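You operate a simulated robot arm through the tools that you are given. There is no shell and no other tool.

Carry out the task below with a simulated two-armed robot. There is one attempt and no reset: what you move stays moved.

## Task
Grease the outlet seat all over, then press the black washer down into it.
Fine: the brush goes back in its stand, the other washer stays. Set down upright: grease brush. A coat counts when it lies all over at full strength: go over it till it gets no stronger.

Only the result counts: the job must be done as asked and must still hold three seconds after the hand-in. Knocking over, shifting, dropping, spilling or breaking anything else fails it.

## Robot
Two 7-joint arms with two-finger parallel grippers on one trunk, on a base that drives. Base frame: it is fixed to the floor where the robot stands at the start and does not move with it; the origin is under the middle of the robot, x ahead of it, y to its left, z up. Units: m, degrees, N and s.
The left shoulder is at the start at [0.062, 0.197, 1.079], the right one opposite. With the tool pointing down near the work surface each hand reaches from about 0.32 to 0.72 m from the robot's upright axis, wherever it stands, measured 20 degrees to its own side. Places, roughly: black washer, grey washer [-1, 3.5, 0.75]; grease brush [-0.75, 3.75, 1]; grease tub [-1, 3.6, 0.8]; outlet seat [-1.2, 3.8, 1]; upturned cistern [-1.3, 3.8, 0.9]. Payload 1.57 kg a hand.
The tool frame of a hand sits at the grasp point between the pads (the TCP): z along the fingers, y along the line on which they close. The tips reach 0.03 m beyond it. Largest opening 0.11 m; finger width 0.024, thickness 0.012; the body of the gripper, 0.048 by 0.112 m, starts 0.078 m behind the TCP.
Orientation is that of the tool frame in the base frame, as a unit quaternion [w, x, y, z]. With the fingers straight down and closing along the base's y, the tool's x points along the base's -x, its y along +y and its z along -z.

## Interface
- The arms move only by the tool play_rows. It takes "left_deltas", "right_deltas" or both (then of equal length, played together; a hand with none holds still); each is text: rows parted by semicolons, each of 7 numbers parted by spaces: the gripper command, from -1 (fully open) to 1 (shut), values between in proportion, then the shift along the base's x, y, z in units of 20 mm (1.0 is 20 mm), then the turn, a rotation vector about the base's x, y, z in units of 5 degrees (1.0 is 5 degrees). In form: claw dx dy dz wx wy wz; .... A call has 1 to 20 rows; each row shifts and turns the commanded pose from where the row before left it. A call with a number of a shift or a turn outside -1 to 1 is refused whole. Rows are played at 5 a second. More than 0.05 m and 8.6 degrees between two rows, or a gripper value outside its range, and nothing of the call is played. Where a pose cannot be reached the arm comes as near as it can. A force on the tool above 40 N (or 10 N above the force at the start of the call, whichever is more), or a blocked arm, ends the call early, and 0.2 s more pass. Each finger travels about 0.072 m/s and halts on what it meets, pressing with about 37 N; the grip force reading is that of the motor and also rises with nothing between the fingers. The clock runs only during rows and for 0.2 s after the last one: add rows that do not move to give the fingers time. The reply holds the time, the measured pose of the TCP, the force on the tool along the base axes, the opening and the grip force, in the units named above and with some noise, with the torque about the TCP (base axes, N m) and any sound that the robot's microphone picked up.
- Cameras (640 x 400 px; columns grow to the right, rows downward): "scene" is now at [0.1146, 0.0142, 1.6692]; the picture's right is [0.17, -0.99, -0.00], its down [-0.69, -0.12, -0.72] and it looks along [0.71, 0.12, -0.70] (base axes); focal length 258 px, centre (320, 200). "left" rides on the left gripper at [0.07, -0.016, -0.141] in its tool frame; the picture's right is [0.23, 0.97, 0.00], its down [-0.85, 0.20, -0.48] and it looks along [-0.47, 0.11, 0.88] (tool axes); focal length 222 px, centre (320, 200). "right" rides on the right gripper at [0.07, 0.016, -0.141] in its tool frame; the picture's right is [-0.23, 0.97, 0.00], its down [-0.85, -0.20, -0.48] and it looks along [-0.47, -0.11, 0.88] (tool axes); focal length 222 px, centre (320, 200). There is no depth. A picture from a camera that has moved, and an enlarged one, comes with that camera's place and axes in the base frame and with its lens.
- capture(camera): a new picture of that camera. The clock stands still meanwhile.
- lift_body(by): slides the trunk up (or, below 0, down) by that many m; the arms and the scene camera ride with it, the base frame stays. It gives what a move gives, with no picture.
- roll_base(legs): drives the robot by 1 to 6 legs, each [ahead, left, turn to the left] in m, m and degrees, along the robot's own axes; the way and the turn of a leg run together, so that a leg with both is an arc; at most 1.5 m and 180 degrees a leg. The arms and the cameras ride along, it lands a little off, and it stops where it bumps. It gives what a move gives.
- aim_head(pan, tilt): turns the head with the scene camera to pan (to the left, within 86 degrees either way) and tilt (down, from -29 to 69), counted from straight ahead of the robot. It gives what a move gives.
- enlarge(camera, box): a new picture of the part [left, top, right, bottom] of that camera's present view, enlarged. The clock stands still meanwhile.
- close_job(): hands the job in; it is judged then, once.

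Nothing tells you exact positions but the pictures and the camera data. Unless the task says otherwise, let go and move clear before handing in.

The tools are called by a JSON object that holds its "op" and its "data". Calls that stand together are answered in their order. play_rows: Moves the arms, as the interface text tells. Its arguments: {"type":"object","properties":{"left_deltas":{"type":"string"},"right_deltas":{"type":"string"}},"required":[]} The other tools are called the same way: lift_body (by) slides the trunk up or down; roll_base (legs) drives the base; aim_head (pan, tilt) turns the head that bears the scene camera; capture (camera) takes a picture; enlarge (camera, box) takes an enlarged picture of a part of a camera's view; close_job () hands the job in.

At the start:

```text
clock: 0.0
left_tool_pos: [0.4703, 0.2151, 1.1302]
left_tcp_rot: [-0.002, 0.0, 1.0, -0.001]
left_contact_force: [-1.2, 0.0, 0.3]
left_wrist_torque: [0.01, -0.02, 0.01]
left_grip_width: 0.11
left_grasp_force: 0.1
right_tool_pos: [0.4161, -0.172, 1.1364]
right_tcp_rot: [-0.001, 0.0, 1.0, -0.001]
right_contact_force: [-0.6, -0.4, 0.5]
right_wrist_torque: [0.0, 0.0, 0.02]
right_grip_width: 0.1101
right_grasp_force: 0.1
trunk travel left (down, up): [-0.675, 0.315]
robot x, y, heading: [0.002, 0.001, -0.1]
head pan, tilt: [9.6, 44.2]
```

scene: 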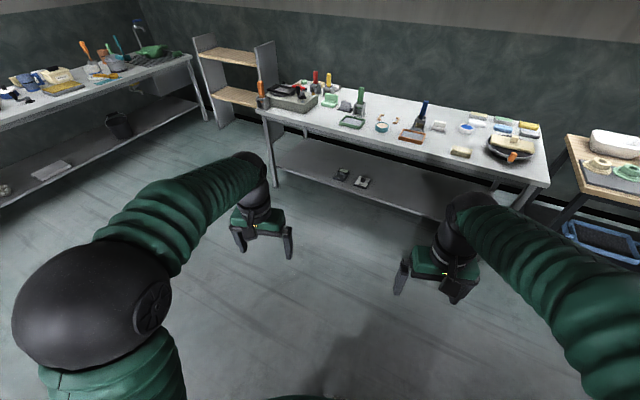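
right: 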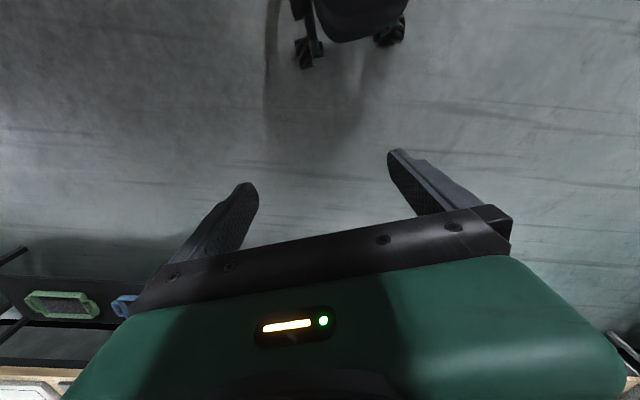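
left: 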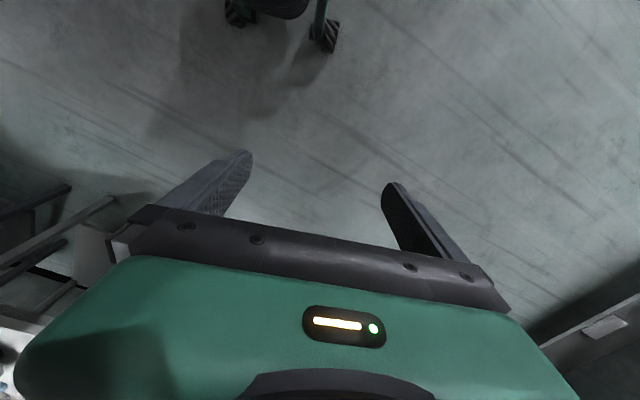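

I see a room with several benches; the work (tub, seat, washers) should be to the left and slightly behind me, near [-1.1, 3.7]. I'll turn the head to look there first.

{"op": "aim_head", "data": {"pan": 86, "tilt": 20}}

{"op": "capture", "data": {"camera": "scene"}}

```text
clock: 1.5
left_tool_pos: [0.47, 0.2155, 1.1309]
left_tcp_rot: [0.0, 0.0, 1.0, 0.0]
left_contact_force: [0.0, -0.1, -0.5]
left_wrist_torque: [0.03, -0.02, 0.01]
left_grip_width: 0.11
left_grasp_force: 0.0
right_tool_pos: [0.4154, -0.1731, 1.1365]
right_tcp_rot: [0.0, 0.0, 1.0, -0.002]
right_contact_force: [-1.6, 0.9, -0.4]
right_wrist_torque: [-0.03, 0.01, 0.01]
right_grip_width: 0.1099
right_grasp_force: 0.1
trunk travel left (down, up): [-0.675, 0.315]
robot x, y, heading: [-0.0018, 0.0034, -0.0]
head pan, tilt: [85.9, 20.0]
```

```text
taken
camera scene: at [0.0404, 0.0934, 1.7067], right [1.0, -0.07, 0.0], down [-0.03, -0.34, -0.94], along [0.07, 0.94, -0.34], focal length 258 px, centre (320, 200)
```

scene: 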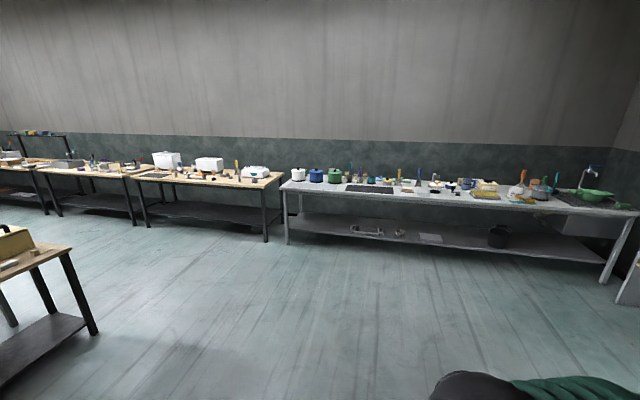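

The upturned cistern looks like the white box at about [-1.33, 4.0] on the wooden bench. I'll turn left to face it, and drive up to a safe distance for a closer look.

{"op": "roll_base", "data": {"legs": [[0, 0, 90], [1.3, 0, 0], [0.7, 1.05, 0]]}}

{"op": "aim_head", "data": {"pan": 0, "tilt": 30}}

{"op": "capture", "data": {"camera": "scene"}}

```text
clock: 17.7
left_tool_pos: [-1.24, 2.4655, 1.1303]
left_tcp_rot: [0.001, 0.708, -0.707, -0.001]
left_contact_force: [-1.2, 0.5, 0.5]
left_wrist_torque: [0.01, -0.03, 0.01]
left_grip_width: 0.1101
left_grasp_force: 0.0
right_tool_pos: [-0.8536, 2.4123, 1.1366]
right_tcp_rot: [0.0, 0.708, -0.706, -0.001]
right_contact_force: [0.7, 0.2, -0.3]
right_wrist_torque: [-0.03, 0.01, -0.01]
right_grip_width: 0.11
right_grasp_force: 0.1
trunk travel left (down, up): [-0.675, 0.315]
robot x, y, heading: [-1.0266, 1.9973, 90.0]
head pan, tilt: [85.9, 20.0]
```

```text
clock: 19.3
left_tool_pos: [-1.2425, 2.4638, 1.1297]
left_tcp_rot: [0.001, -0.707, 0.707, -0.001]
left_contact_force: [-0.1, -0.4, 0.6]
left_wrist_torque: [0.03, -0.01, 0.0]
left_grip_width: 0.1102
left_grasp_force: 0.1
right_tool_pos: [-0.8545, 2.4107, 1.1367]
right_tcp_rot: [-0.001, 0.708, -0.706, 0.001]
right_contact_force: [-0.4, 0.1, 1.0]
right_wrist_torque: [0.0, 0.02, -0.02]
right_grip_width: 0.11
right_grasp_force: 0.0
trunk travel left (down, up): [-0.675, 0.315]
robot x, y, heading: [-1.028, 1.9969, 90.3]
head pan, tilt: [0.0, 30.0]
```

```text
taken
camera scene: at [-1.0264, 2.1201, 1.6906], right [1.0, 0.0, 0.0], down [0.0, -0.5, -0.87], along [0.0, 0.87, -0.5], focal length 258 px, centre (320, 200)
```

scene: 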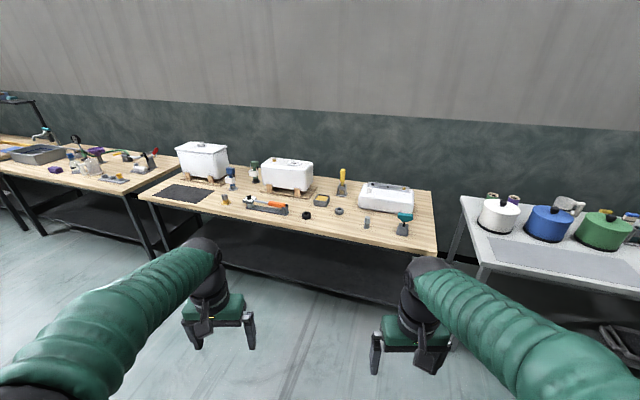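

{"op": "enlarge", "data": {"camera": "scene", "box": [230, 140, 430, 265]}}

{"op": "enlarge", "data": {"camera": "scene", "box": [130, 130, 290, 230]}}

```text
3.20 times, centred on (330, 202) of scene
camera zoom: at [-1.0264, 2.1201, 1.6906], right [1.0, 0.0, 0.0], down [0.0, -0.5, -0.87], along [0.0, 0.87, -0.5], focal length 826 px, centre (288, 192)
```

zoom: 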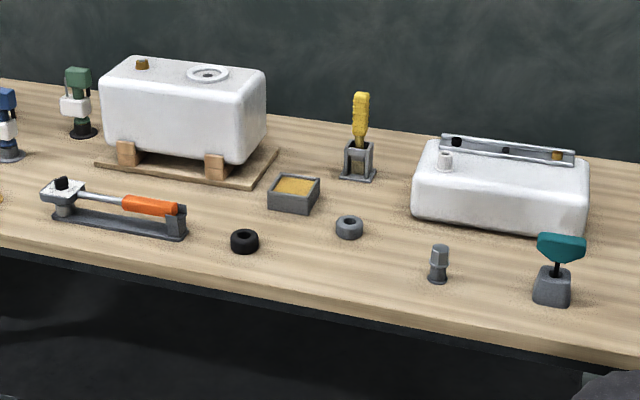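

```text
4.00 times, centred on (210, 180) of scene
camera zoom: at [-1.0264, 2.1201, 1.6906], right [1.0, 0.0, 0.0], down [0.0, -0.5, -0.87], along [0.0, 0.87, -0.5], focal length 1032 px, centre (760, 280)
```

zoom: 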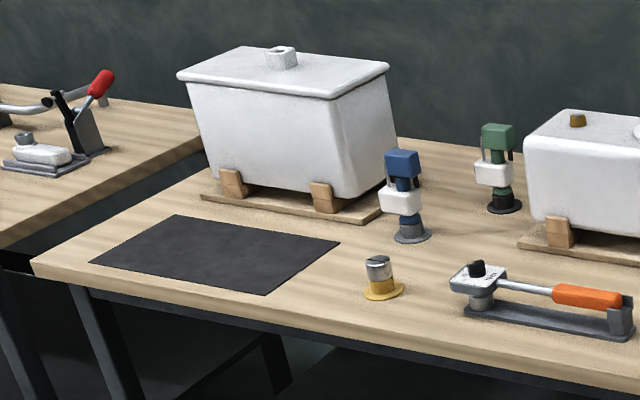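

The bench is rotated about 20° relative to me, so I should face roughly 70°. Cistern with outlet seat ring, grease tub, brush stand and both washers are all visible. I'll look down to see how big my base is before approaching.

{"op": "aim_head", "data": {"pan": 0, "tilt": 69}}

{"op": "capture", "data": {"camera": "scene"}}

{"op": "capture", "data": {"camera": "left"}}

{"op": "capture", "data": {"camera": "right"}}

```text
clock: 20.4
left_tool_pos: [-1.2429, 2.4643, 1.1303]
left_tcp_rot: [0.0, 0.708, -0.706, 0.0]
left_contact_force: [-0.2, 0.3, 0.4]
left_wrist_torque: [0.0, 0.02, 0.01]
left_grip_width: 0.1097
left_grasp_force: 0.1
right_tool_pos: [-0.8547, 2.4113, 1.1387]
right_tcp_rot: [-0.001, 0.708, -0.707, 0.001]
right_contact_force: [0.6, 0.0, 0.4]
right_wrist_torque: [-0.01, 0.0, -0.02]
right_grip_width: 0.1099
right_grasp_force: 0.1
trunk travel left (down, up): [-0.675, 0.315]
robot x, y, heading: [-1.0252, 1.9943, 90.1]
head pan, tilt: [0.0, 68.8]
```

```text
taken
camera scene: at [-1.0264, 2.0855, 1.6392], right [1.0, 0.0, 0.0], down [0.0, -0.93, -0.36], along [0.0, 0.36, -0.93], focal length 258 px, centre (320, 200)
```

scene: 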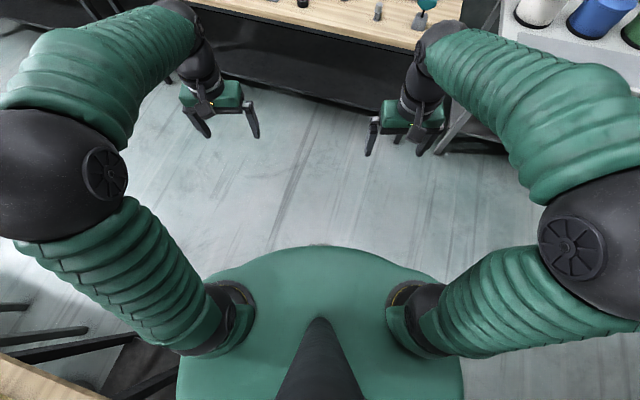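

```text
taken
camera left: at [-1.2263, 2.3952, 1.2725], right [-0.97, -0.23, 0.0], down [-0.2, 0.85, 0.48], along [-0.11, 0.47, -0.88], focal length 222 px, centre (320, 200)
```

left: 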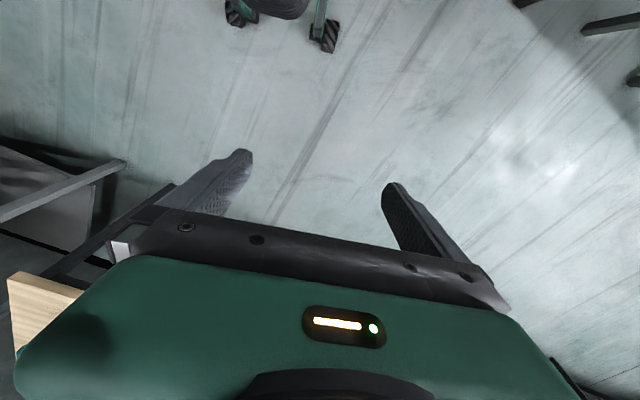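

```text
taken
camera right: at [-0.8716, 2.341, 1.2778], right [-0.97, 0.23, 0.0], down [0.2, 0.86, 0.48], along [0.11, 0.47, -0.88], focal length 222 px, centre (320, 200)
```

right: 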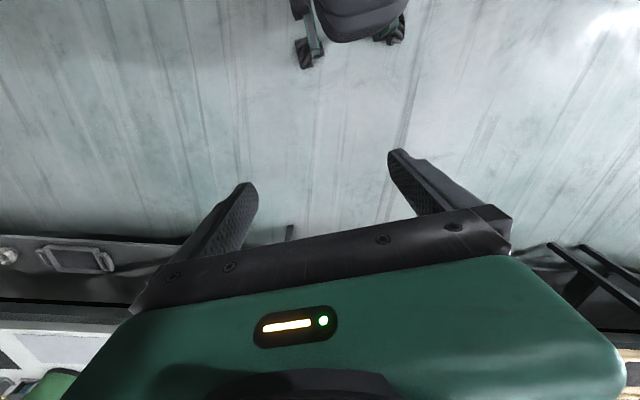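

Base reaches about 0.27 m ahead of the axis. The bench edge runs about 20° off, so I'll turn right 20°, go ahead, then sideways left, stopping about 0.55 m from the edge for a better look.

{"op": "roll_base", "data": {"legs": [[0, 0, -20], [0.6, 0, 0], [0.1, 0.74, 0]]}}

{"op": "aim_head", "data": {"pan": -5, "tilt": 45}}

{"op": "capture", "data": {"camera": "scene"}}

```text
clock: 28.4
left_tool_pos: [-1.5147, 3.4115, 1.1312]
left_tcp_rot: [-0.001, -0.575, 0.818, 0.001]
left_contact_force: [0.2, -0.1, 0.0]
left_wrist_torque: [0.01, 0.04, 0.01]
left_grip_width: 0.11
left_grasp_force: 0.0
right_tool_pos: [-1.1668, 3.2302, 1.1375]
right_tcp_rot: [0.0, -0.575, 0.818, 0.001]
right_contact_force: [-0.1, -0.2, 0.6]
right_wrist_torque: [-0.01, 0.01, 0.01]
right_grip_width: 0.1099
right_grasp_force: 0.0
trunk travel left (down, up): [-0.675, 0.315]
robot x, y, heading: [-1.4714, 2.9005, 70.1]
head pan, tilt: [0.0, 68.8]
```

```text
clock: 29.3
left_tool_pos: [-1.5161, 3.4117, 1.1305]
left_tcp_rot: [0.001, -0.576, 0.818, 0.001]
left_contact_force: [-0.1, -0.1, 0.2]
left_wrist_torque: [-0.01, -0.04, -0.01]
left_grip_width: 0.1102
left_grasp_force: 0.1
right_tool_pos: [-1.1701, 3.2291, 1.1373]
right_tcp_rot: [0.001, -0.574, 0.819, 0.001]
right_contact_force: [0.4, 0.2, 0.3]
right_wrist_torque: [0.05, -0.02, -0.01]
right_grip_width: 0.1101
right_grasp_force: 0.0
trunk travel left (down, up): [-0.675, 0.315]
robot x, y, heading: [-1.4745, 2.9003, 70.2]
head pan, tilt: [-5.0, 45.0]
```

```text
taken
camera scene: at [-1.4262, 3.0037, 1.6679], right [0.91, -0.42, 0.0], down [-0.3, -0.64, -0.71], along [0.3, 0.64, -0.71], focal length 258 px, centre (320, 200)
```

scene: 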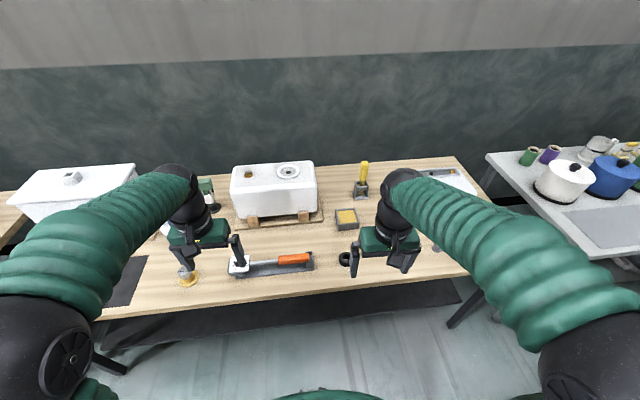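

{"op": "enlarge", "data": {"camera": "scene", "box": [220, 150, 380, 250]}}

{"op": "enlarge", "data": {"camera": "scene", "box": [220, 220, 380, 320]}}

```text
4.00 times, centred on (300, 200) of scene
camera zoom: at [-1.4262, 3.0037, 1.6679], right [0.91, -0.42, 0.0], down [-0.3, -0.64, -0.71], along [0.3, 0.64, -0.71], focal length 1032 px, centre (400, 200)
```

zoom: 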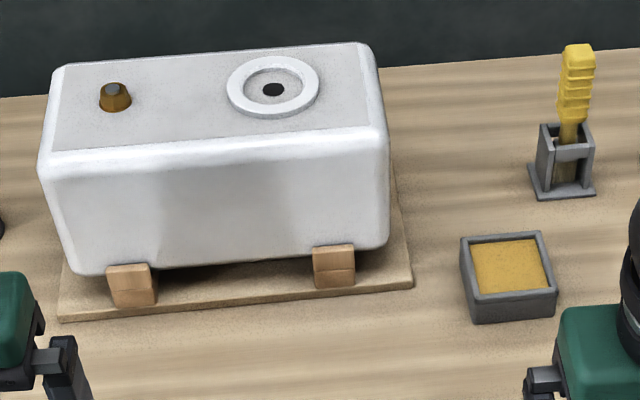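

```text
4.00 times, centred on (300, 270) of scene
camera zoom: at [-1.4262, 3.0037, 1.6679], right [0.91, -0.42, 0.0], down [-0.3, -0.64, -0.71], along [0.3, 0.64, -0.71], focal length 1032 px, centre (400, -80)
```

zoom: 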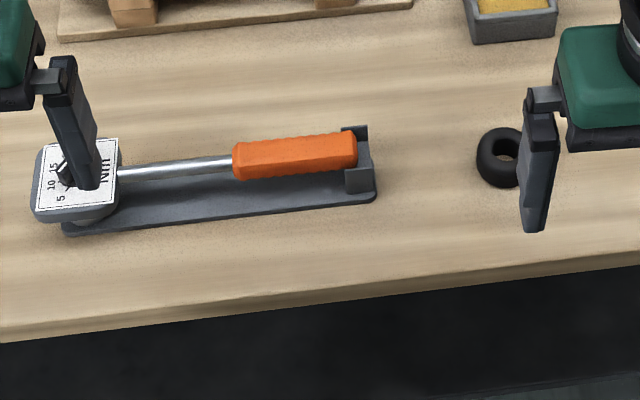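

Triangulated positions: seat ≈ [-1.20, 3.785, 1.02], tub ≈ [-1.01, 3.63, 0.83], brush handle top ≈ [-0.87, 3.75, 0.99], black washer ≈ [-1.11, 3.45, 0.82], bench top ≈ 0.81. The brush is deep on the bench so I'll move 0.18 m closer and check clearance.

{"op": "roll_base", "data": {"legs": [[0.18, 0, 0]]}}

{"op": "aim_head", "data": {"pan": 0, "tilt": 69}}

{"op": "capture", "data": {"camera": "scene"}}

{"op": "capture", "data": {"camera": "right"}}

{"op": "capture", "data": {"camera": "left"}}

```text
clock: 30.8
left_tool_pos: [-1.456, 3.577, 1.1313]
left_tcp_rot: [0.001, -0.575, 0.818, 0.001]
left_contact_force: [-1.2, 0.7, 0.0]
left_wrist_torque: [0.02, -0.03, 0.01]
left_grip_width: 0.1101
left_grasp_force: 0.0
right_tool_pos: [-1.1113, 3.3967, 1.1384]
right_tcp_rot: [0.002, -0.576, 0.818, 0.001]
right_contact_force: [-0.1, -0.3, -0.6]
right_wrist_torque: [0.01, -0.03, -0.01]
right_grip_width: 0.1099
right_grasp_force: 0.1
trunk travel left (down, up): [-0.675, 0.315]
robot x, y, heading: [-1.4108, 3.0671, 70.3]
head pan, tilt: [-5.0, 45.0]
```

```text
clock: 31.7
left_tool_pos: [-1.4557, 3.5812, 1.1308]
left_tcp_rot: [0.0, -0.575, 0.818, 0.0]
left_contact_force: [0.2, 0.4, 0.1]
left_wrist_torque: [0.03, 0.02, -0.02]
left_grip_width: 0.1099
left_grasp_force: 0.0
right_tool_pos: [-1.1097, 3.3996, 1.1372]
right_tcp_rot: [0.001, -0.576, 0.818, 0.0]
right_contact_force: [0.3, 0.1, -0.5]
right_wrist_torque: [-0.02, 0.02, -0.01]
right_grip_width: 0.1097
right_grasp_force: 0.1
trunk travel left (down, up): [-0.675, 0.315]
robot x, y, heading: [-1.4122, 3.0645, 69.8]
head pan, tilt: [0.0, 68.8]
```

```text
taken
camera scene: at [-1.3808, 3.1531, 1.6391], right [0.94, -0.34, 0.0], down [-0.32, -0.88, -0.36], along [0.12, 0.34, -0.93], focal length 258 px, centre (320, 200)
```

scene: 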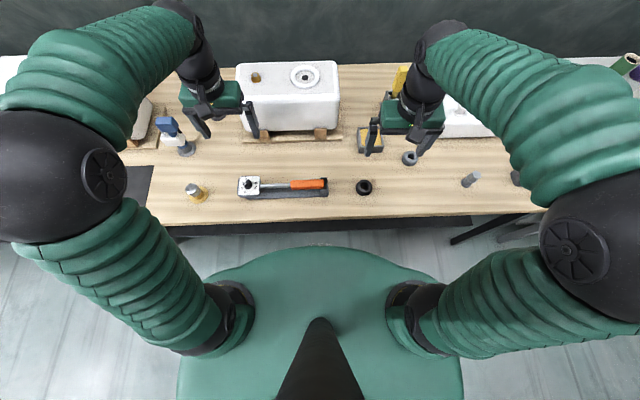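

```text
taken
camera right: at [-1.1493, 3.3389, 1.2781], right [-0.84, 0.54, 0.0], down [0.48, 0.74, 0.48], along [0.26, 0.4, -0.88], focal length 222 px, centre (320, 200)
```

right: 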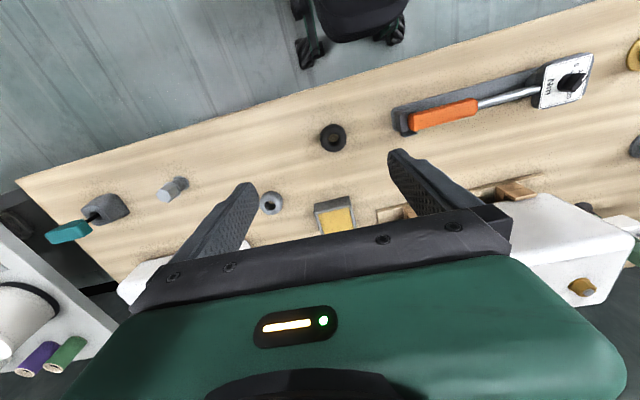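

```text
taken
camera left: at [-1.4645, 3.5102, 1.2725], right [-0.99, 0.12, 0.0], down [0.1, 0.87, 0.48], along [0.06, 0.48, -0.88], focal length 222 px, centre (320, 200)
```

left: 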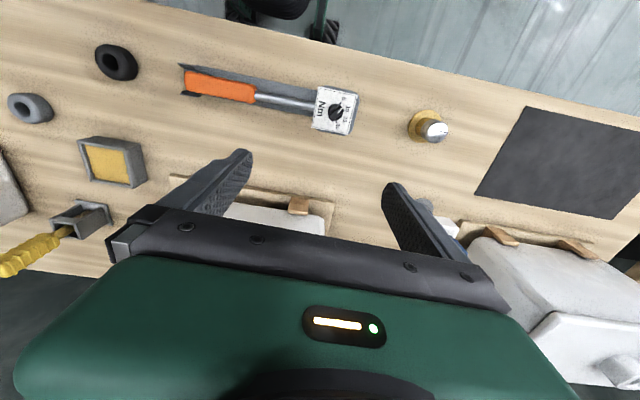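

Wheels still have about 0.1 m to the bench edge. I'll creep 0.06 m closer and look at the brush and its stand.

{"op": "roll_base", "data": {"legs": [[0.06, 0, 0]]}}

{"op": "aim_head", "data": {"pan": -10, "tilt": 45}}

{"op": "capture", "data": {"camera": "scene"}}

{"op": "enlarge", "data": {"camera": "left", "box": [0, 60, 200, 320]}}

```text
clock: 32.7
left_tool_pos: [-1.4404, 3.6294, 1.1347]
left_tcp_rot: [0.003, -0.576, 0.817, 0.003]
left_contact_force: [0.2, -0.1, 0.3]
left_wrist_torque: [0.04, -0.01, 0.0]
left_grip_width: 0.11
left_grasp_force: 0.0
right_tool_pos: [-1.0929, 3.4471, 1.1424]
right_tcp_rot: [0.005, -0.576, 0.818, 0.002]
right_contact_force: [-0.7, 0.6, 0.9]
right_wrist_torque: [0.05, -0.04, -0.02]
right_grip_width: 0.11
right_grasp_force: 0.0
trunk travel left (down, up): [-0.675, 0.315]
robot x, y, heading: [-1.3931, 3.1247, 70.4]
head pan, tilt: [0.0, 68.8]
```

```text
clock: 33.5
left_tool_pos: [-1.4361, 3.6386, 1.1299]
left_tcp_rot: [-0.001, -0.575, 0.818, -0.001]
left_contact_force: [-0.6, 0.5, 0.7]
left_wrist_torque: [-0.03, -0.01, 0.02]
left_grip_width: 0.1102
left_grasp_force: 0.1
right_tool_pos: [-1.088, 3.4581, 1.1373]
right_tcp_rot: [0.0, -0.576, 0.818, -0.001]
right_contact_force: [0.0, 0.1, 0.1]
right_wrist_torque: [-0.01, 0.0, -0.04]
right_grip_width: 0.1102
right_grasp_force: 0.0
trunk travel left (down, up): [-0.675, 0.315]
robot x, y, heading: [-1.3904, 3.1216, 70.4]
head pan, tilt: [-10.0, 45.0]
```

```text
taken
camera scene: at [-1.3384, 3.2294, 1.6676], right [0.87, -0.49, 0.0], down [-0.35, -0.62, -0.7], along [0.35, 0.61, -0.71], focal length 258 px, centre (320, 200)
```

scene: 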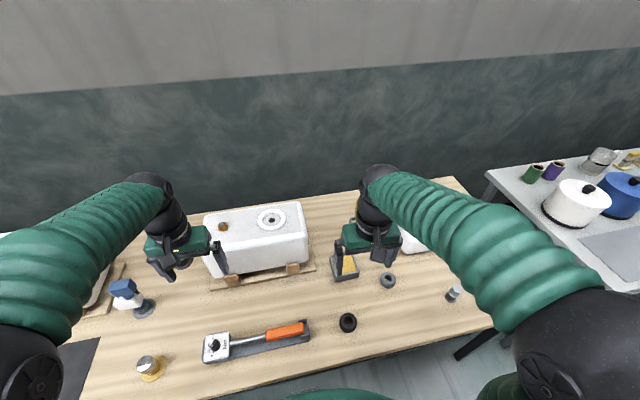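

```text
1.54 times, centred on (100, 190) of left
camera zoom: at [-1.4442, 3.5679, 1.272], right [-0.99, 0.11, 0.0], down [0.1, 0.87, 0.48], along [0.05, 0.47, -0.88], focal length 342 px, centre (658, 215)
```

zoom: 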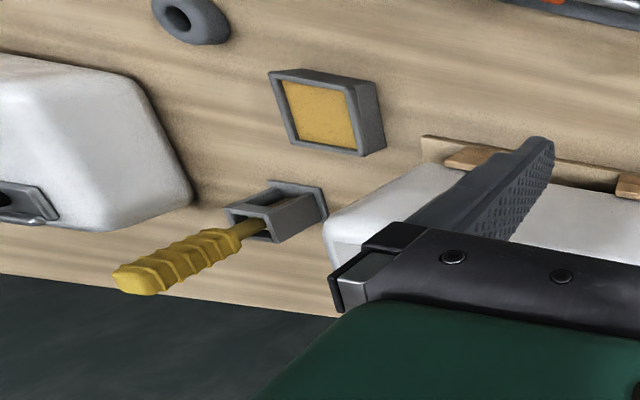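

I'm now about 0.29 m from the edge. The brush handle at about [-0.87, 3.75] is beyond straight-down reach, so I'll tilt the right hand forward and bring it in front of the handle, staying high, for a look.

{"op": "play_rows", "data": {"right_deltas": "-1 0.85 0.85 0 0.942 -0.335 0;-1 0.85 0.85 0 0.942 -0.335 0;-1 0.85 0.85 0 0.942 -0.335 0;-1 0.85 0.85 0 0.942 -0.335 0;-1 0.85 0.85 0 0.942 -0.335 0;-1 0.85 0.85 0 0.942 -0.335 0;-1 0.85 0.85 0 0.942 -0.335 0;-1 0.85 0.85 0 0.942 -0.335 0;-1 0.85 0.85 0 0.942 -0.335 0;-1 0 0 0 0.942 -0.335 0;-1 0 0 0 0 0 0"}}

{"op": "capture", "data": {"camera": "right"}}

{"op": "capture", "data": {"camera": "scene"}}

```text
clock: 36.0
left_tool_pos: [-1.4348, 3.6363, 1.1309]
left_tcp_rot: [0.001, -0.576, 0.817, 0.0]
left_contact_force: [-0.6, -0.6, -0.2]
left_wrist_torque: [-0.01, 0.0, 0.0]
left_grip_width: 0.11
left_grasp_force: 0.0
right_tool_pos: [-0.9362, 3.6078, 1.1378]
right_tcp_rot: [0.347, -0.521, 0.74, 0.244]
right_contact_force: [0.4, -0.2, -0.3]
right_wrist_torque: [0.0, -0.01, 0.01]
right_grip_width: 0.1102
right_grasp_force: 0.1
trunk travel left (down, up): [-0.675, 0.315]
robot x, y, heading: [-1.3922, 3.1226, 70.6]
head pan, tilt: [-10.0, 45.0]
```

```text
taken
camera right: at [-1.0033, 3.4688, 1.1732], right [-0.87, 0.47, 0.17], down [0.25, 0.1, 0.96], along [0.43, 0.88, -0.2], focal length 222 px, centre (320, 200)
```

right: 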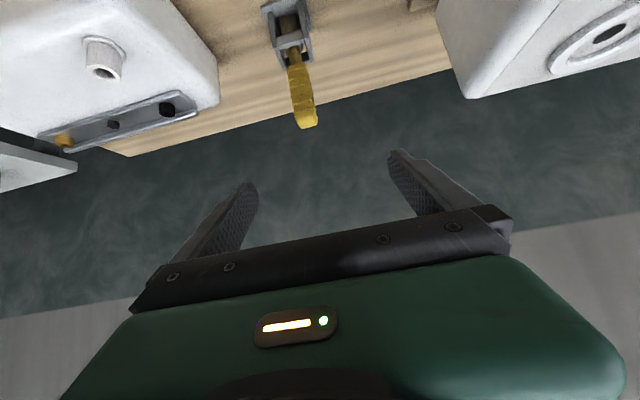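

```text
taken
camera scene: at [-1.3386, 3.2258, 1.6679], right [0.87, -0.5, 0.0], down [-0.35, -0.62, -0.71], along [0.35, 0.61, -0.71], focal length 258 px, centre (320, 200)
```

scene: 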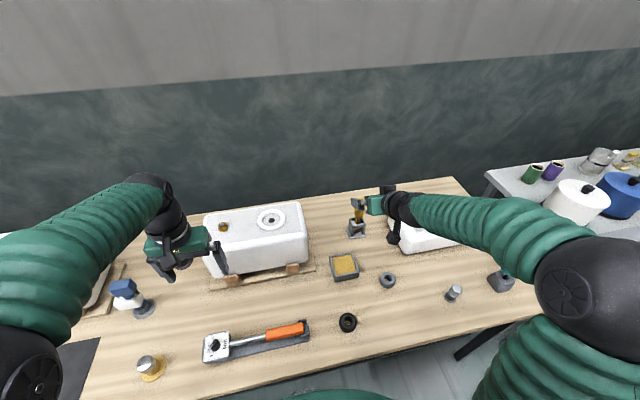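

{"op": "enlarge", "data": {"camera": "right", "box": [220, 0, 380, 140]}}

{"op": "enlarge", "data": {"camera": "scene", "box": [300, 170, 460, 290]}}

```text
2.86 times, centred on (300, 70) of right
camera zoom: at [-1.0033, 3.4688, 1.1732], right [-0.87, 0.47, 0.17], down [0.25, 0.1, 0.96], along [0.43, 0.88, -0.2], focal length 635 px, centre (377, 571)
```

zoom: 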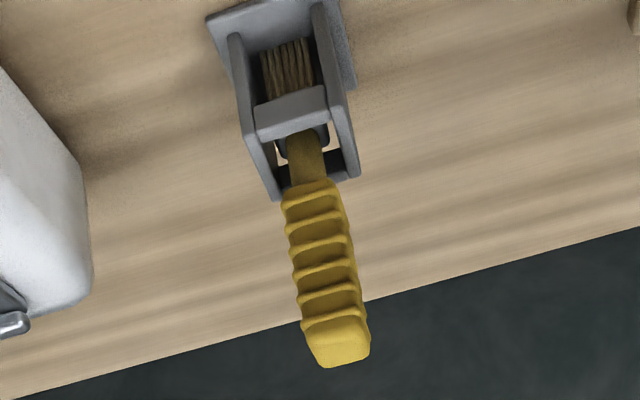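

```text
3.33 times, centred on (380, 230) of scene
camera zoom: at [-1.3386, 3.2258, 1.6679], right [0.87, -0.5, 0.0], down [-0.35, -0.62, -0.71], along [0.35, 0.61, -0.71], focal length 860 px, centre (120, 100)
```

zoom: 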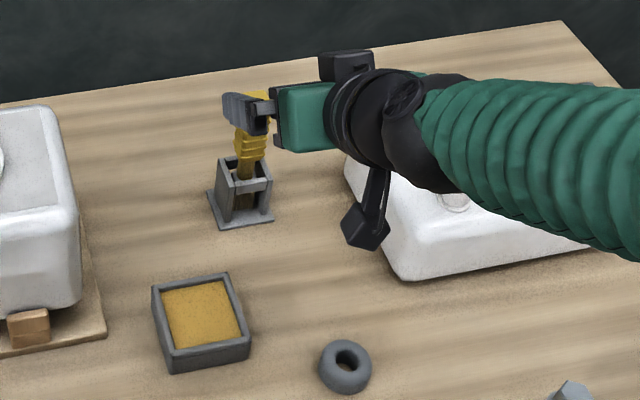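

The handle is a roughly square yellow grip aligned with the bench; centre ≈ [-0.873, 3.74], top 0.99. I'll lower the open hand to handle height about 0.1 m in front of it, then check alignment.

{"op": "play_rows", "data": {"right_deltas": "-1 0.145 0.19 -0.94 0 0 0;-1 0.145 0.19 -0.94 0 0 0;-1 0.145 0.19 -0.94 0 0 0;-1 0.145 0.19 -0.94 0 0 0;-1 0.145 0.19 -0.94 0 0 0;-1 0.145 0.19 -0.94 0 0 0;-1 0.145 0.19 -0.94 0 0 0;-1 0.145 0.19 -0.94 0 0 0;-1 0.145 0.19 -0.94 0 0 0;-1 0.145 0.19 -0.94 0 0 0;-1 0 0 0 0 0 0"}}

{"op": "capture", "data": {"camera": "right"}}

{"op": "capture", "data": {"camera": "scene"}}

{"op": "capture", "data": {"camera": "left"}}

```text
clock: 38.4
left_tool_pos: [-1.4363, 3.6358, 1.1309]
left_tcp_rot: [0.001, -0.576, 0.818, 0.0]
left_contact_force: [0.8, -0.1, 1.1]
left_wrist_torque: [0.0, 0.01, 0.03]
left_grip_width: 0.1102
left_grasp_force: 0.1
right_tool_pos: [-0.9089, 3.6459, 0.9481]
right_tcp_rot: [0.347, -0.522, 0.74, 0.245]
right_contact_force: [0.0, 0.3, 0.2]
right_wrist_torque: [0.0, 0.0, 0.01]
right_grip_width: 0.1101
right_grasp_force: 0.0
trunk travel left (down, up): [-0.675, 0.315]
robot x, y, heading: [-1.3943, 3.1256, 70.4]
head pan, tilt: [-10.0, 45.0]
```

```text
taken
camera right: at [-0.9753, 3.5071, 0.984], right [-0.87, 0.47, 0.17], down [0.25, 0.1, 0.96], along [0.43, 0.88, -0.2], focal length 222 px, centre (320, 200)
```

right: 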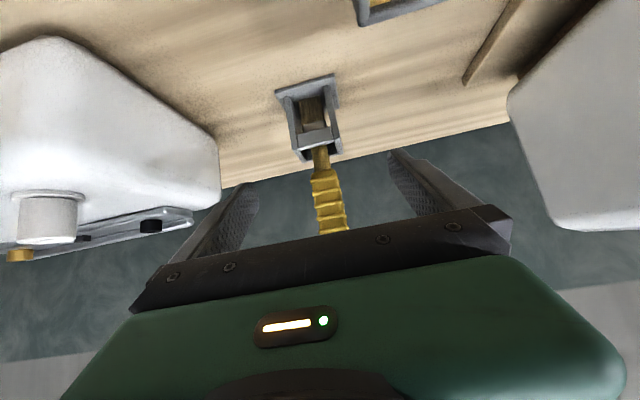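

```text
taken
camera scene: at [-1.3387, 3.2263, 1.6679], right [0.87, -0.5, 0.0], down [-0.35, -0.62, -0.71], along [0.35, 0.61, -0.71], focal length 258 px, centre (320, 200)
```

scene: 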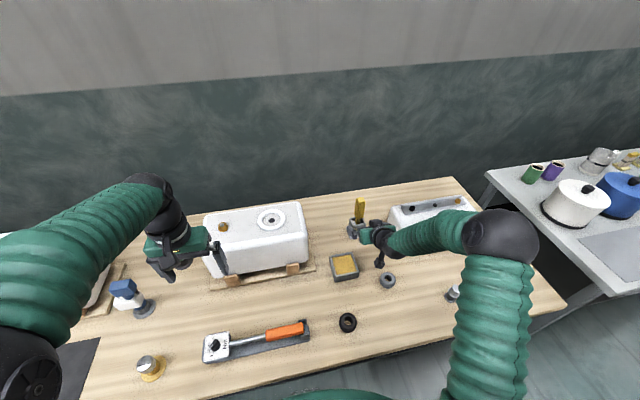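

```text
taken
camera left: at [-1.4448, 3.5647, 1.2734], right [-0.99, 0.11, 0.0], down [0.1, 0.87, 0.48], along [0.06, 0.48, -0.88], focal length 222 px, centre (320, 200)
```

left: 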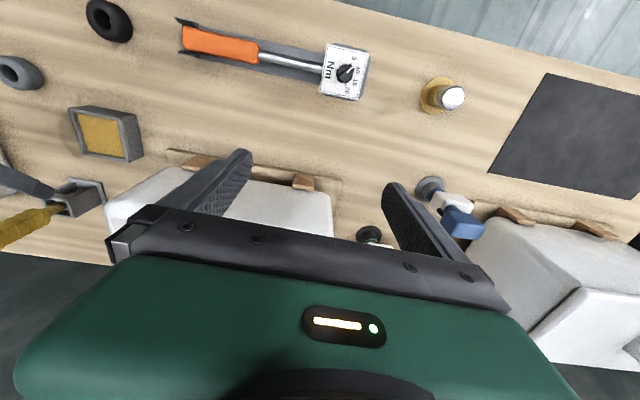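

{"op": "enlarge", "data": {"camera": "scene", "box": [320, 180, 560, 330]}}

{"op": "enlarge", "data": {"camera": "right", "box": [200, 50, 440, 250]}}

```text
2.67 times, centred on (440, 255) of scene
camera zoom: at [-1.3387, 3.2263, 1.6679], right [0.87, -0.5, 0.0], down [-0.35, -0.62, -0.71], along [0.35, 0.61, -0.71], focal length 688 px, centre (0, 53)
```

zoom: 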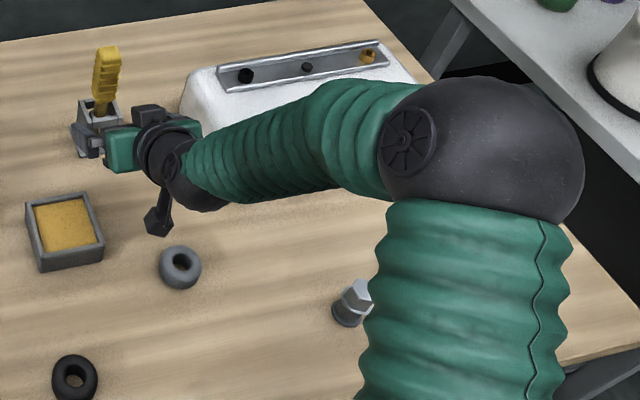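

```text
2.00 times, centred on (320, 150) of right
camera zoom: at [-0.9753, 3.5071, 0.984], right [-0.87, 0.47, 0.17], down [0.25, 0.1, 0.96], along [0.43, 0.88, -0.2], focal length 444 px, centre (320, 300)
```

zoom: 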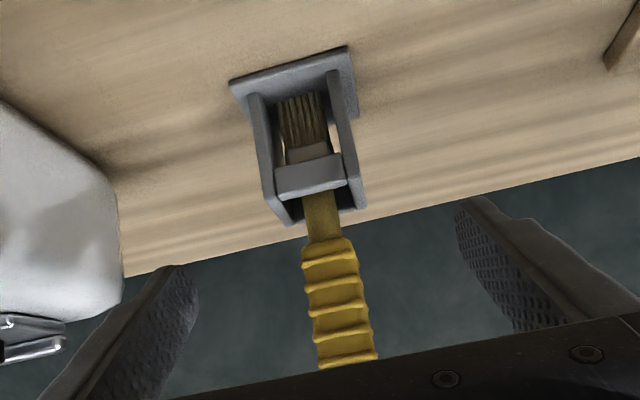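

The handle is lined up within about 3 mm of the hand's centre line and square to the closing direction. Moving forward 0.10 m and partly closing to check centring.

{"op": "play_rows", "data": {"right_deltas": "-1 0.31 0.81 0 0 0 0;-1 0.31 0.81 0 0 0 0;-1 0.31 0.81 0 0 0 0;-1 0.31 0.81 0 0 0 0;-1 0.31 0.81 0 0 0 0;-1 0.31 0.81 0 0 0 0;-0.5 0 0 0 0 0 0;0 0 0 0 0 0 0;0 0 0 0 0 0 0;0 0 0 0 0 0 0"}}

{"op": "capture", "data": {"camera": "right"}}

{"op": "enlarge", "data": {"camera": "scene", "box": [320, 180, 420, 260]}}

```text
clock: 40.5
left_tool_pos: [-1.4374, 3.6366, 1.1311]
left_tcp_rot: [0.001, -0.576, 0.817, 0.0]
left_contact_force: [-1.0, -0.8, -0.2]
left_wrist_torque: [-0.01, -0.04, -0.01]
left_grip_width: 0.1098
left_grasp_force: 0.0
right_tool_pos: [-0.8721, 3.7444, 0.949]
right_tcp_rot: [0.347, -0.521, 0.741, 0.243]
right_contact_force: [0.5, 0.6, 0.3]
right_wrist_torque: [0.01, 0.01, -0.01]
right_grip_width: 0.0549
right_grasp_force: 0.0
trunk travel left (down, up): [-0.675, 0.315]
robot x, y, heading: [-1.395, 3.118, 70.2]
head pan, tilt: [-10.0, 45.0]
```

```text
taken
camera right: at [-0.9384, 3.6054, 0.9855], right [-0.87, 0.47, 0.17], down [0.25, 0.1, 0.96], along [0.43, 0.88, -0.2], focal length 222 px, centre (320, 200)
```

right: 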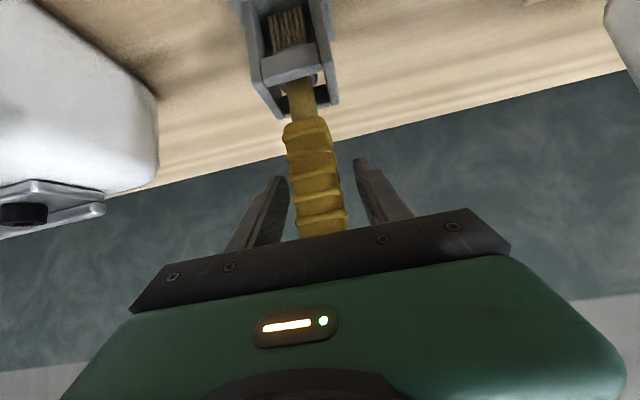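

```text
5.00 times, centred on (370, 220) of scene
camera zoom: at [-1.3386, 3.227, 1.6679], right [0.87, -0.5, 0.0], down [-0.35, -0.62, -0.71], along [0.35, 0.61, -0.71], focal length 1290 px, centre (70, 100)
```

zoom: 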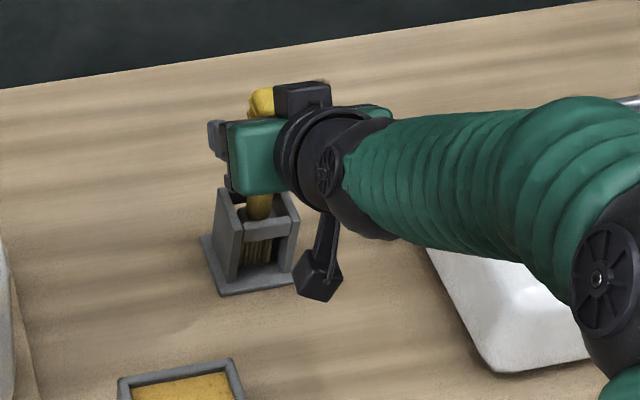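

{"op": "enlarge", "data": {"camera": "right", "box": [220, 80, 420, 240]}}

```text
2.50 times, centred on (320, 160) of right
camera zoom: at [-0.9384, 3.6054, 0.9855], right [-0.87, 0.47, 0.17], down [0.25, 0.1, 0.96], along [0.43, 0.88, -0.2], focal length 555 px, centre (320, 300)
```

zoom: 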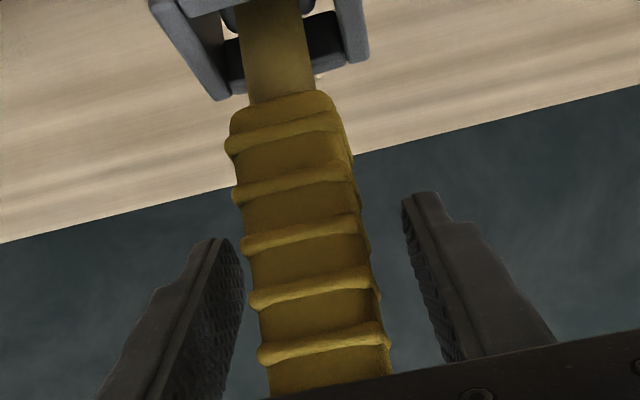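

The handle sits about 3–4 mm to the hand's right. I'll correct that and then close.

{"op": "play_rows", "data": {"right_deltas": "0 0.165 -0.06 0 0 0 0;0.2 0 0 0 0 0 0;0.3 0 0 0 0 0 0;0.4 0 0 0 0 0 0;0.6 0 0 0 0 0 0;0.8 0 0 0 0 0 0;1 0 0 0 0 0 0;1 0 0 0 0 0 0;1 0 0 0 0 0 0"}}

{"op": "enlarge", "data": {"camera": "right", "box": [220, 0, 420, 240]}}

```text
clock: 42.5
left_tool_pos: [-1.4363, 3.636, 1.1316]
left_tcp_rot: [0.001, -0.576, 0.818, 0.001]
left_contact_force: [-0.3, 0.2, 0.2]
left_wrist_torque: [0.04, -0.01, 0.0]
left_grip_width: 0.1102
left_grasp_force: 0.0
right_tool_pos: [-0.8688, 3.7429, 0.9492]
right_tcp_rot: [0.346, -0.522, 0.741, 0.243]
right_contact_force: [-1.6, -0.2, -0.3]
right_wrist_torque: [0.05, 0.16, 0.03]
right_grip_width: 0.0298
right_grasp_force: 36.8
trunk travel left (down, up): [-0.675, 0.315]
robot x, y, heading: [-1.3911, 3.12, 70.3]
head pan, tilt: [-10.0, 45.0]
```

```text
1.67 times, centred on (320, 120) of right
camera zoom: at [-0.9349, 3.6044, 0.986], right [-0.87, 0.47, 0.17], down [0.25, 0.1, 0.96], along [0.43, 0.88, -0.2], focal length 370 px, centre (320, 333)
```

zoom: 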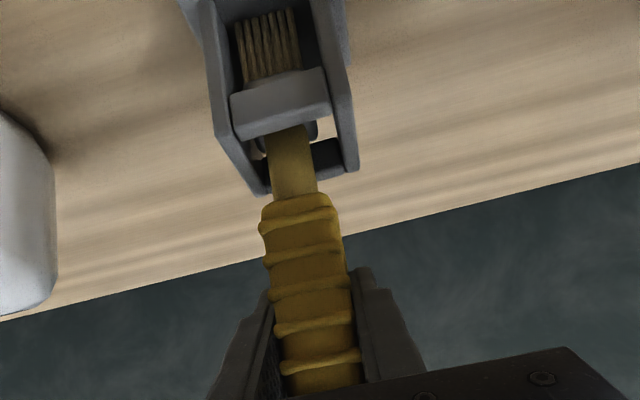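

Gripped (width 0.030). Lifting straight up out of the stand.

{"op": "play_rows", "data": {"right_deltas": "1 0 0 0.3 0 0 0;1 0 0 0.5 0 0 0;1 0 0 0.8 0 0 0;1 0 0 0.8 0 0 0;1 0 0 0.8 0 0 0;1 0 0 0.8 0 0 0;1 0 0 0.8 0 0 0;1 0 0 0.8 0 0 0;1 0 0 0.8 0 0 0;1 0 0 0.6 0 0 0;1 0 0 0 0 0 0"}}

{"op": "capture", "data": {"camera": "right"}}

{"op": "enlarge", "data": {"camera": "scene", "box": [240, 140, 440, 300]}}

{"op": "capture", "data": {"camera": "left"}}

```text
clock: 45.0
left_tool_pos: [-1.436, 3.6364, 1.1314]
left_tcp_rot: [0.001, -0.576, 0.818, 0.0]
left_contact_force: [-0.7, 0.0, 0.3]
left_wrist_torque: [-0.04, -0.04, -0.01]
left_grip_width: 0.1102
left_grasp_force: 0.1
right_tool_pos: [-0.8671, 3.7426, 1.0886]
right_tcp_rot: [0.346, -0.522, 0.741, 0.244]
right_contact_force: [-0.3, -0.8, -1.8]
right_wrist_torque: [0.03, 0.01, 0.0]
right_grip_width: 0.0296
right_grasp_force: 37.1
trunk travel left (down, up): [-0.675, 0.315]
robot x, y, heading: [-1.3934, 3.1233, 70.1]
head pan, tilt: [-10.0, 45.0]
```

```text
taken
camera right: at [-0.9355, 3.6038, 1.1253], right [-0.87, 0.47, 0.17], down [0.25, 0.1, 0.96], along [0.43, 0.88, -0.2], focal length 222 px, centre (320, 200)
```

right: 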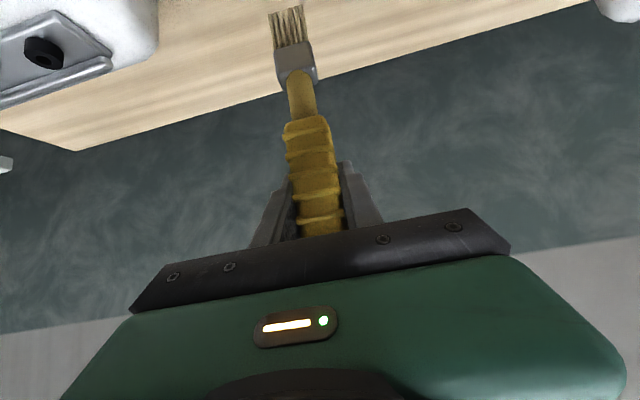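

```text
2.50 times, centred on (340, 220) of scene
camera zoom: at [-1.3383, 3.2276, 1.6678], right [0.87, -0.5, 0.0], down [-0.35, -0.62, -0.7], along [0.35, 0.61, -0.71], focal length 645 px, centre (270, 150)
```

zoom: 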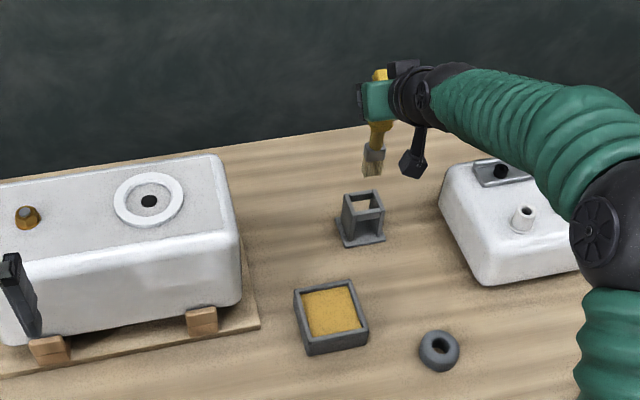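

```text
taken
camera left: at [-1.4445, 3.5656, 1.273], right [-0.99, 0.11, 0.0], down [0.1, 0.87, 0.48], along [0.05, 0.48, -0.88], focal length 222 px, centre (320, 200)
```

left: 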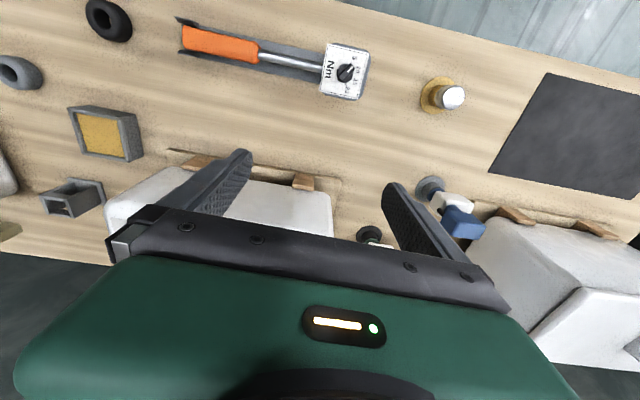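

The brush is out and the stand stayed put; the bristle tip is about 0.165 m below my grasp point. Next: carry it over the tub at about [-1.005, 3.625], then lower.

{"op": "play_rows", "data": {"right_deltas": "1 -0.68 -0.59 0 0 0 0;1 -0.68 -0.59 0 0 0 0;1 -0.68 -0.59 0 0 0 0;1 -0.68 -0.59 0 0 0 0;1 -0.68 -0.59 0 0 0 0;1 -0.68 -0.59 0 0 0 0;1 -0.68 -0.59 0 0 0 0;1 -0.68 -0.59 0 0 0 0;1 -0.68 -0.59 0 0 0 0;1 -0.68 -0.59 0 0 0 0;1 0 0 -0.8 0 0 0;1 0 0 -0.8 0 0 0;1 0 0 -0.8 0 0 0;1 0 0 -0.8 0 0 0;1 0 0 0 0 0 0"}}

{"op": "capture", "data": {"camera": "right"}}

{"op": "enlarge", "data": {"camera": "scene", "box": [240, 180, 440, 340]}}

{"op": "enlarge", "data": {"camera": "left", "box": [0, 60, 200, 220]}}

```text
clock: 48.1
left_tool_pos: [-1.4357, 3.6354, 1.1303]
left_tcp_rot: [0.001, -0.576, 0.817, 0.0]
left_contact_force: [1.2, 0.3, 0.0]
left_wrist_torque: [-0.02, 0.02, -0.01]
left_grip_width: 0.11
left_grasp_force: 0.1
right_tool_pos: [-1.0038, 3.6244, 1.0257]
right_tcp_rot: [0.347, -0.521, 0.741, 0.244]
right_contact_force: [0.7, -0.2, -1.3]
right_wrist_torque: [0.02, 0.03, 0.01]
right_grip_width: 0.0297
right_grasp_force: 36.9
trunk travel left (down, up): [-0.675, 0.315]
robot x, y, heading: [-1.3911, 3.124, 70.5]
head pan, tilt: [-10.0, 45.0]
```

```text
taken
camera right: at [-1.0717, 3.4859, 1.0618], right [-0.87, 0.47, 0.17], down [0.25, 0.1, 0.96], along [0.43, 0.88, -0.2], focal length 222 px, centre (320, 200)
```

right: 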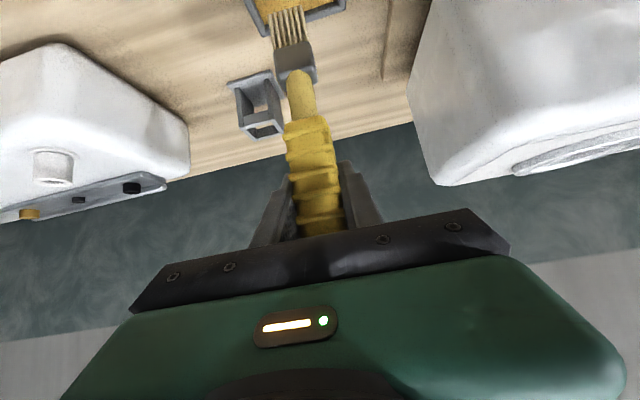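

```text
2.50 times, centred on (340, 260) of scene
camera zoom: at [-1.3393, 3.2268, 1.6679], right [0.87, -0.5, 0.0], down [-0.35, -0.62, -0.71], along [0.35, 0.61, -0.71], focal length 645 px, centre (270, 50)
```

zoom: 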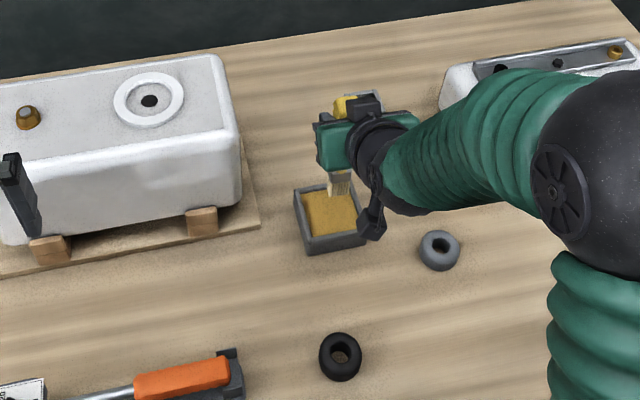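

```text
2.50 times, centred on (100, 140) of left
camera zoom: at [-1.4452, 3.5653, 1.2731], right [-0.99, 0.11, 0.0], down [0.1, 0.87, 0.48], along [0.06, 0.48, -0.88], focal length 555 px, centre (870, 350)
```

zoom: 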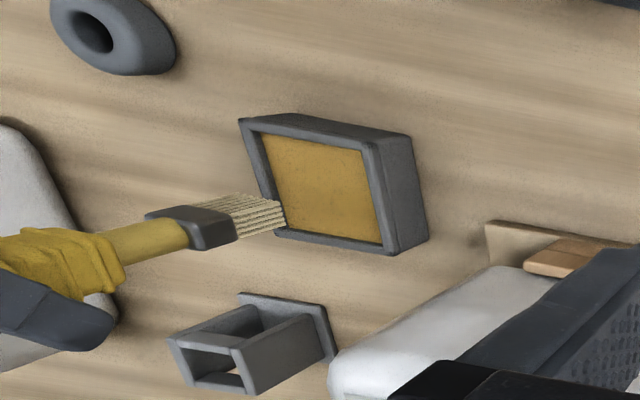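

The brush hangs over the tub with its tip near z ≈ 0.865. I'll lower it into the grease in small steps while watching force.

{"op": "play_rows", "data": {"right_deltas": "1 0 0 -0.8 0 0 0;1 0 0 -0.8 0 0 0;1 0 0 -0.7 0 0 0;1 0 0 -0.4 0 0 0;1 0 0 0 0 0 0"}}

{"op": "enlarge", "data": {"camera": "left", "box": [0, 60, 200, 220]}}

{"op": "enlarge", "data": {"camera": "scene", "box": [300, 220, 400, 300]}}

```text
clock: 49.4
left_tool_pos: [-1.4394, 3.6325, 1.1318]
left_tcp_rot: [0.002, -0.576, 0.818, 0.0]
left_contact_force: [-0.1, 0.2, 0.8]
left_wrist_torque: [-0.01, 0.03, -0.03]
left_grip_width: 0.11
left_grasp_force: 0.1
right_tool_pos: [-1.0047, 3.6255, 0.9815]
right_tcp_rot: [0.354, -0.519, 0.737, 0.248]
right_contact_force: [-5.3, -10.5, 25.3]
right_wrist_torque: [-1.58, 0.76, 0.02]
right_grip_width: 0.0294
right_grasp_force: 37.2
trunk travel left (down, up): [-0.675, 0.315]
robot x, y, heading: [-1.3941, 3.1235, 70.2]
head pan, tilt: [-10.0, 45.0]
stopped in row 5 (right hand): the force on the tool passed its limit at 41 N (the readings are from after the stop); the commanded pose is now the measured one
```

```text
2.50 times, centred on (100, 140) of left
camera zoom: at [-1.4481, 3.5617, 1.274], right [-0.99, 0.11, 0.0], down [0.1, 0.87, 0.48], along [0.06, 0.48, -0.88], focal length 555 px, centre (870, 350)
```

zoom: 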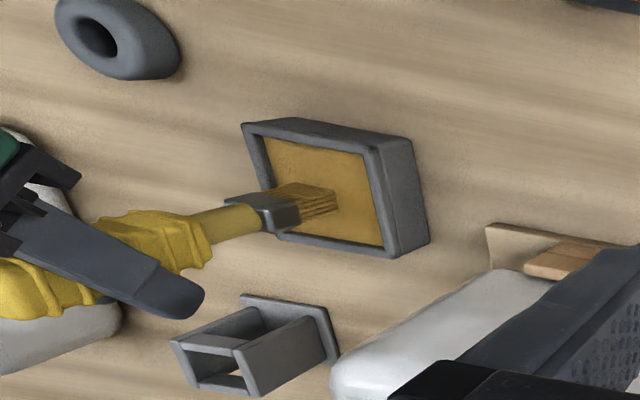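

```text
5.00 times, centred on (350, 260) of scene
camera zoom: at [-1.3441, 3.2201, 1.6686], right [0.87, -0.5, 0.0], down [-0.35, -0.61, -0.71], along [0.35, 0.62, -0.71], focal length 1290 px, centre (170, -100)
```

zoom: 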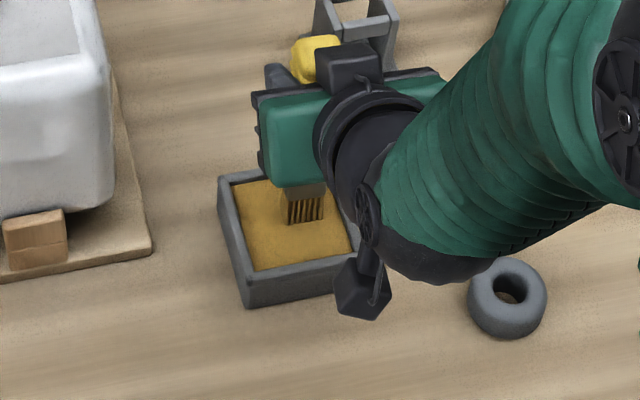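

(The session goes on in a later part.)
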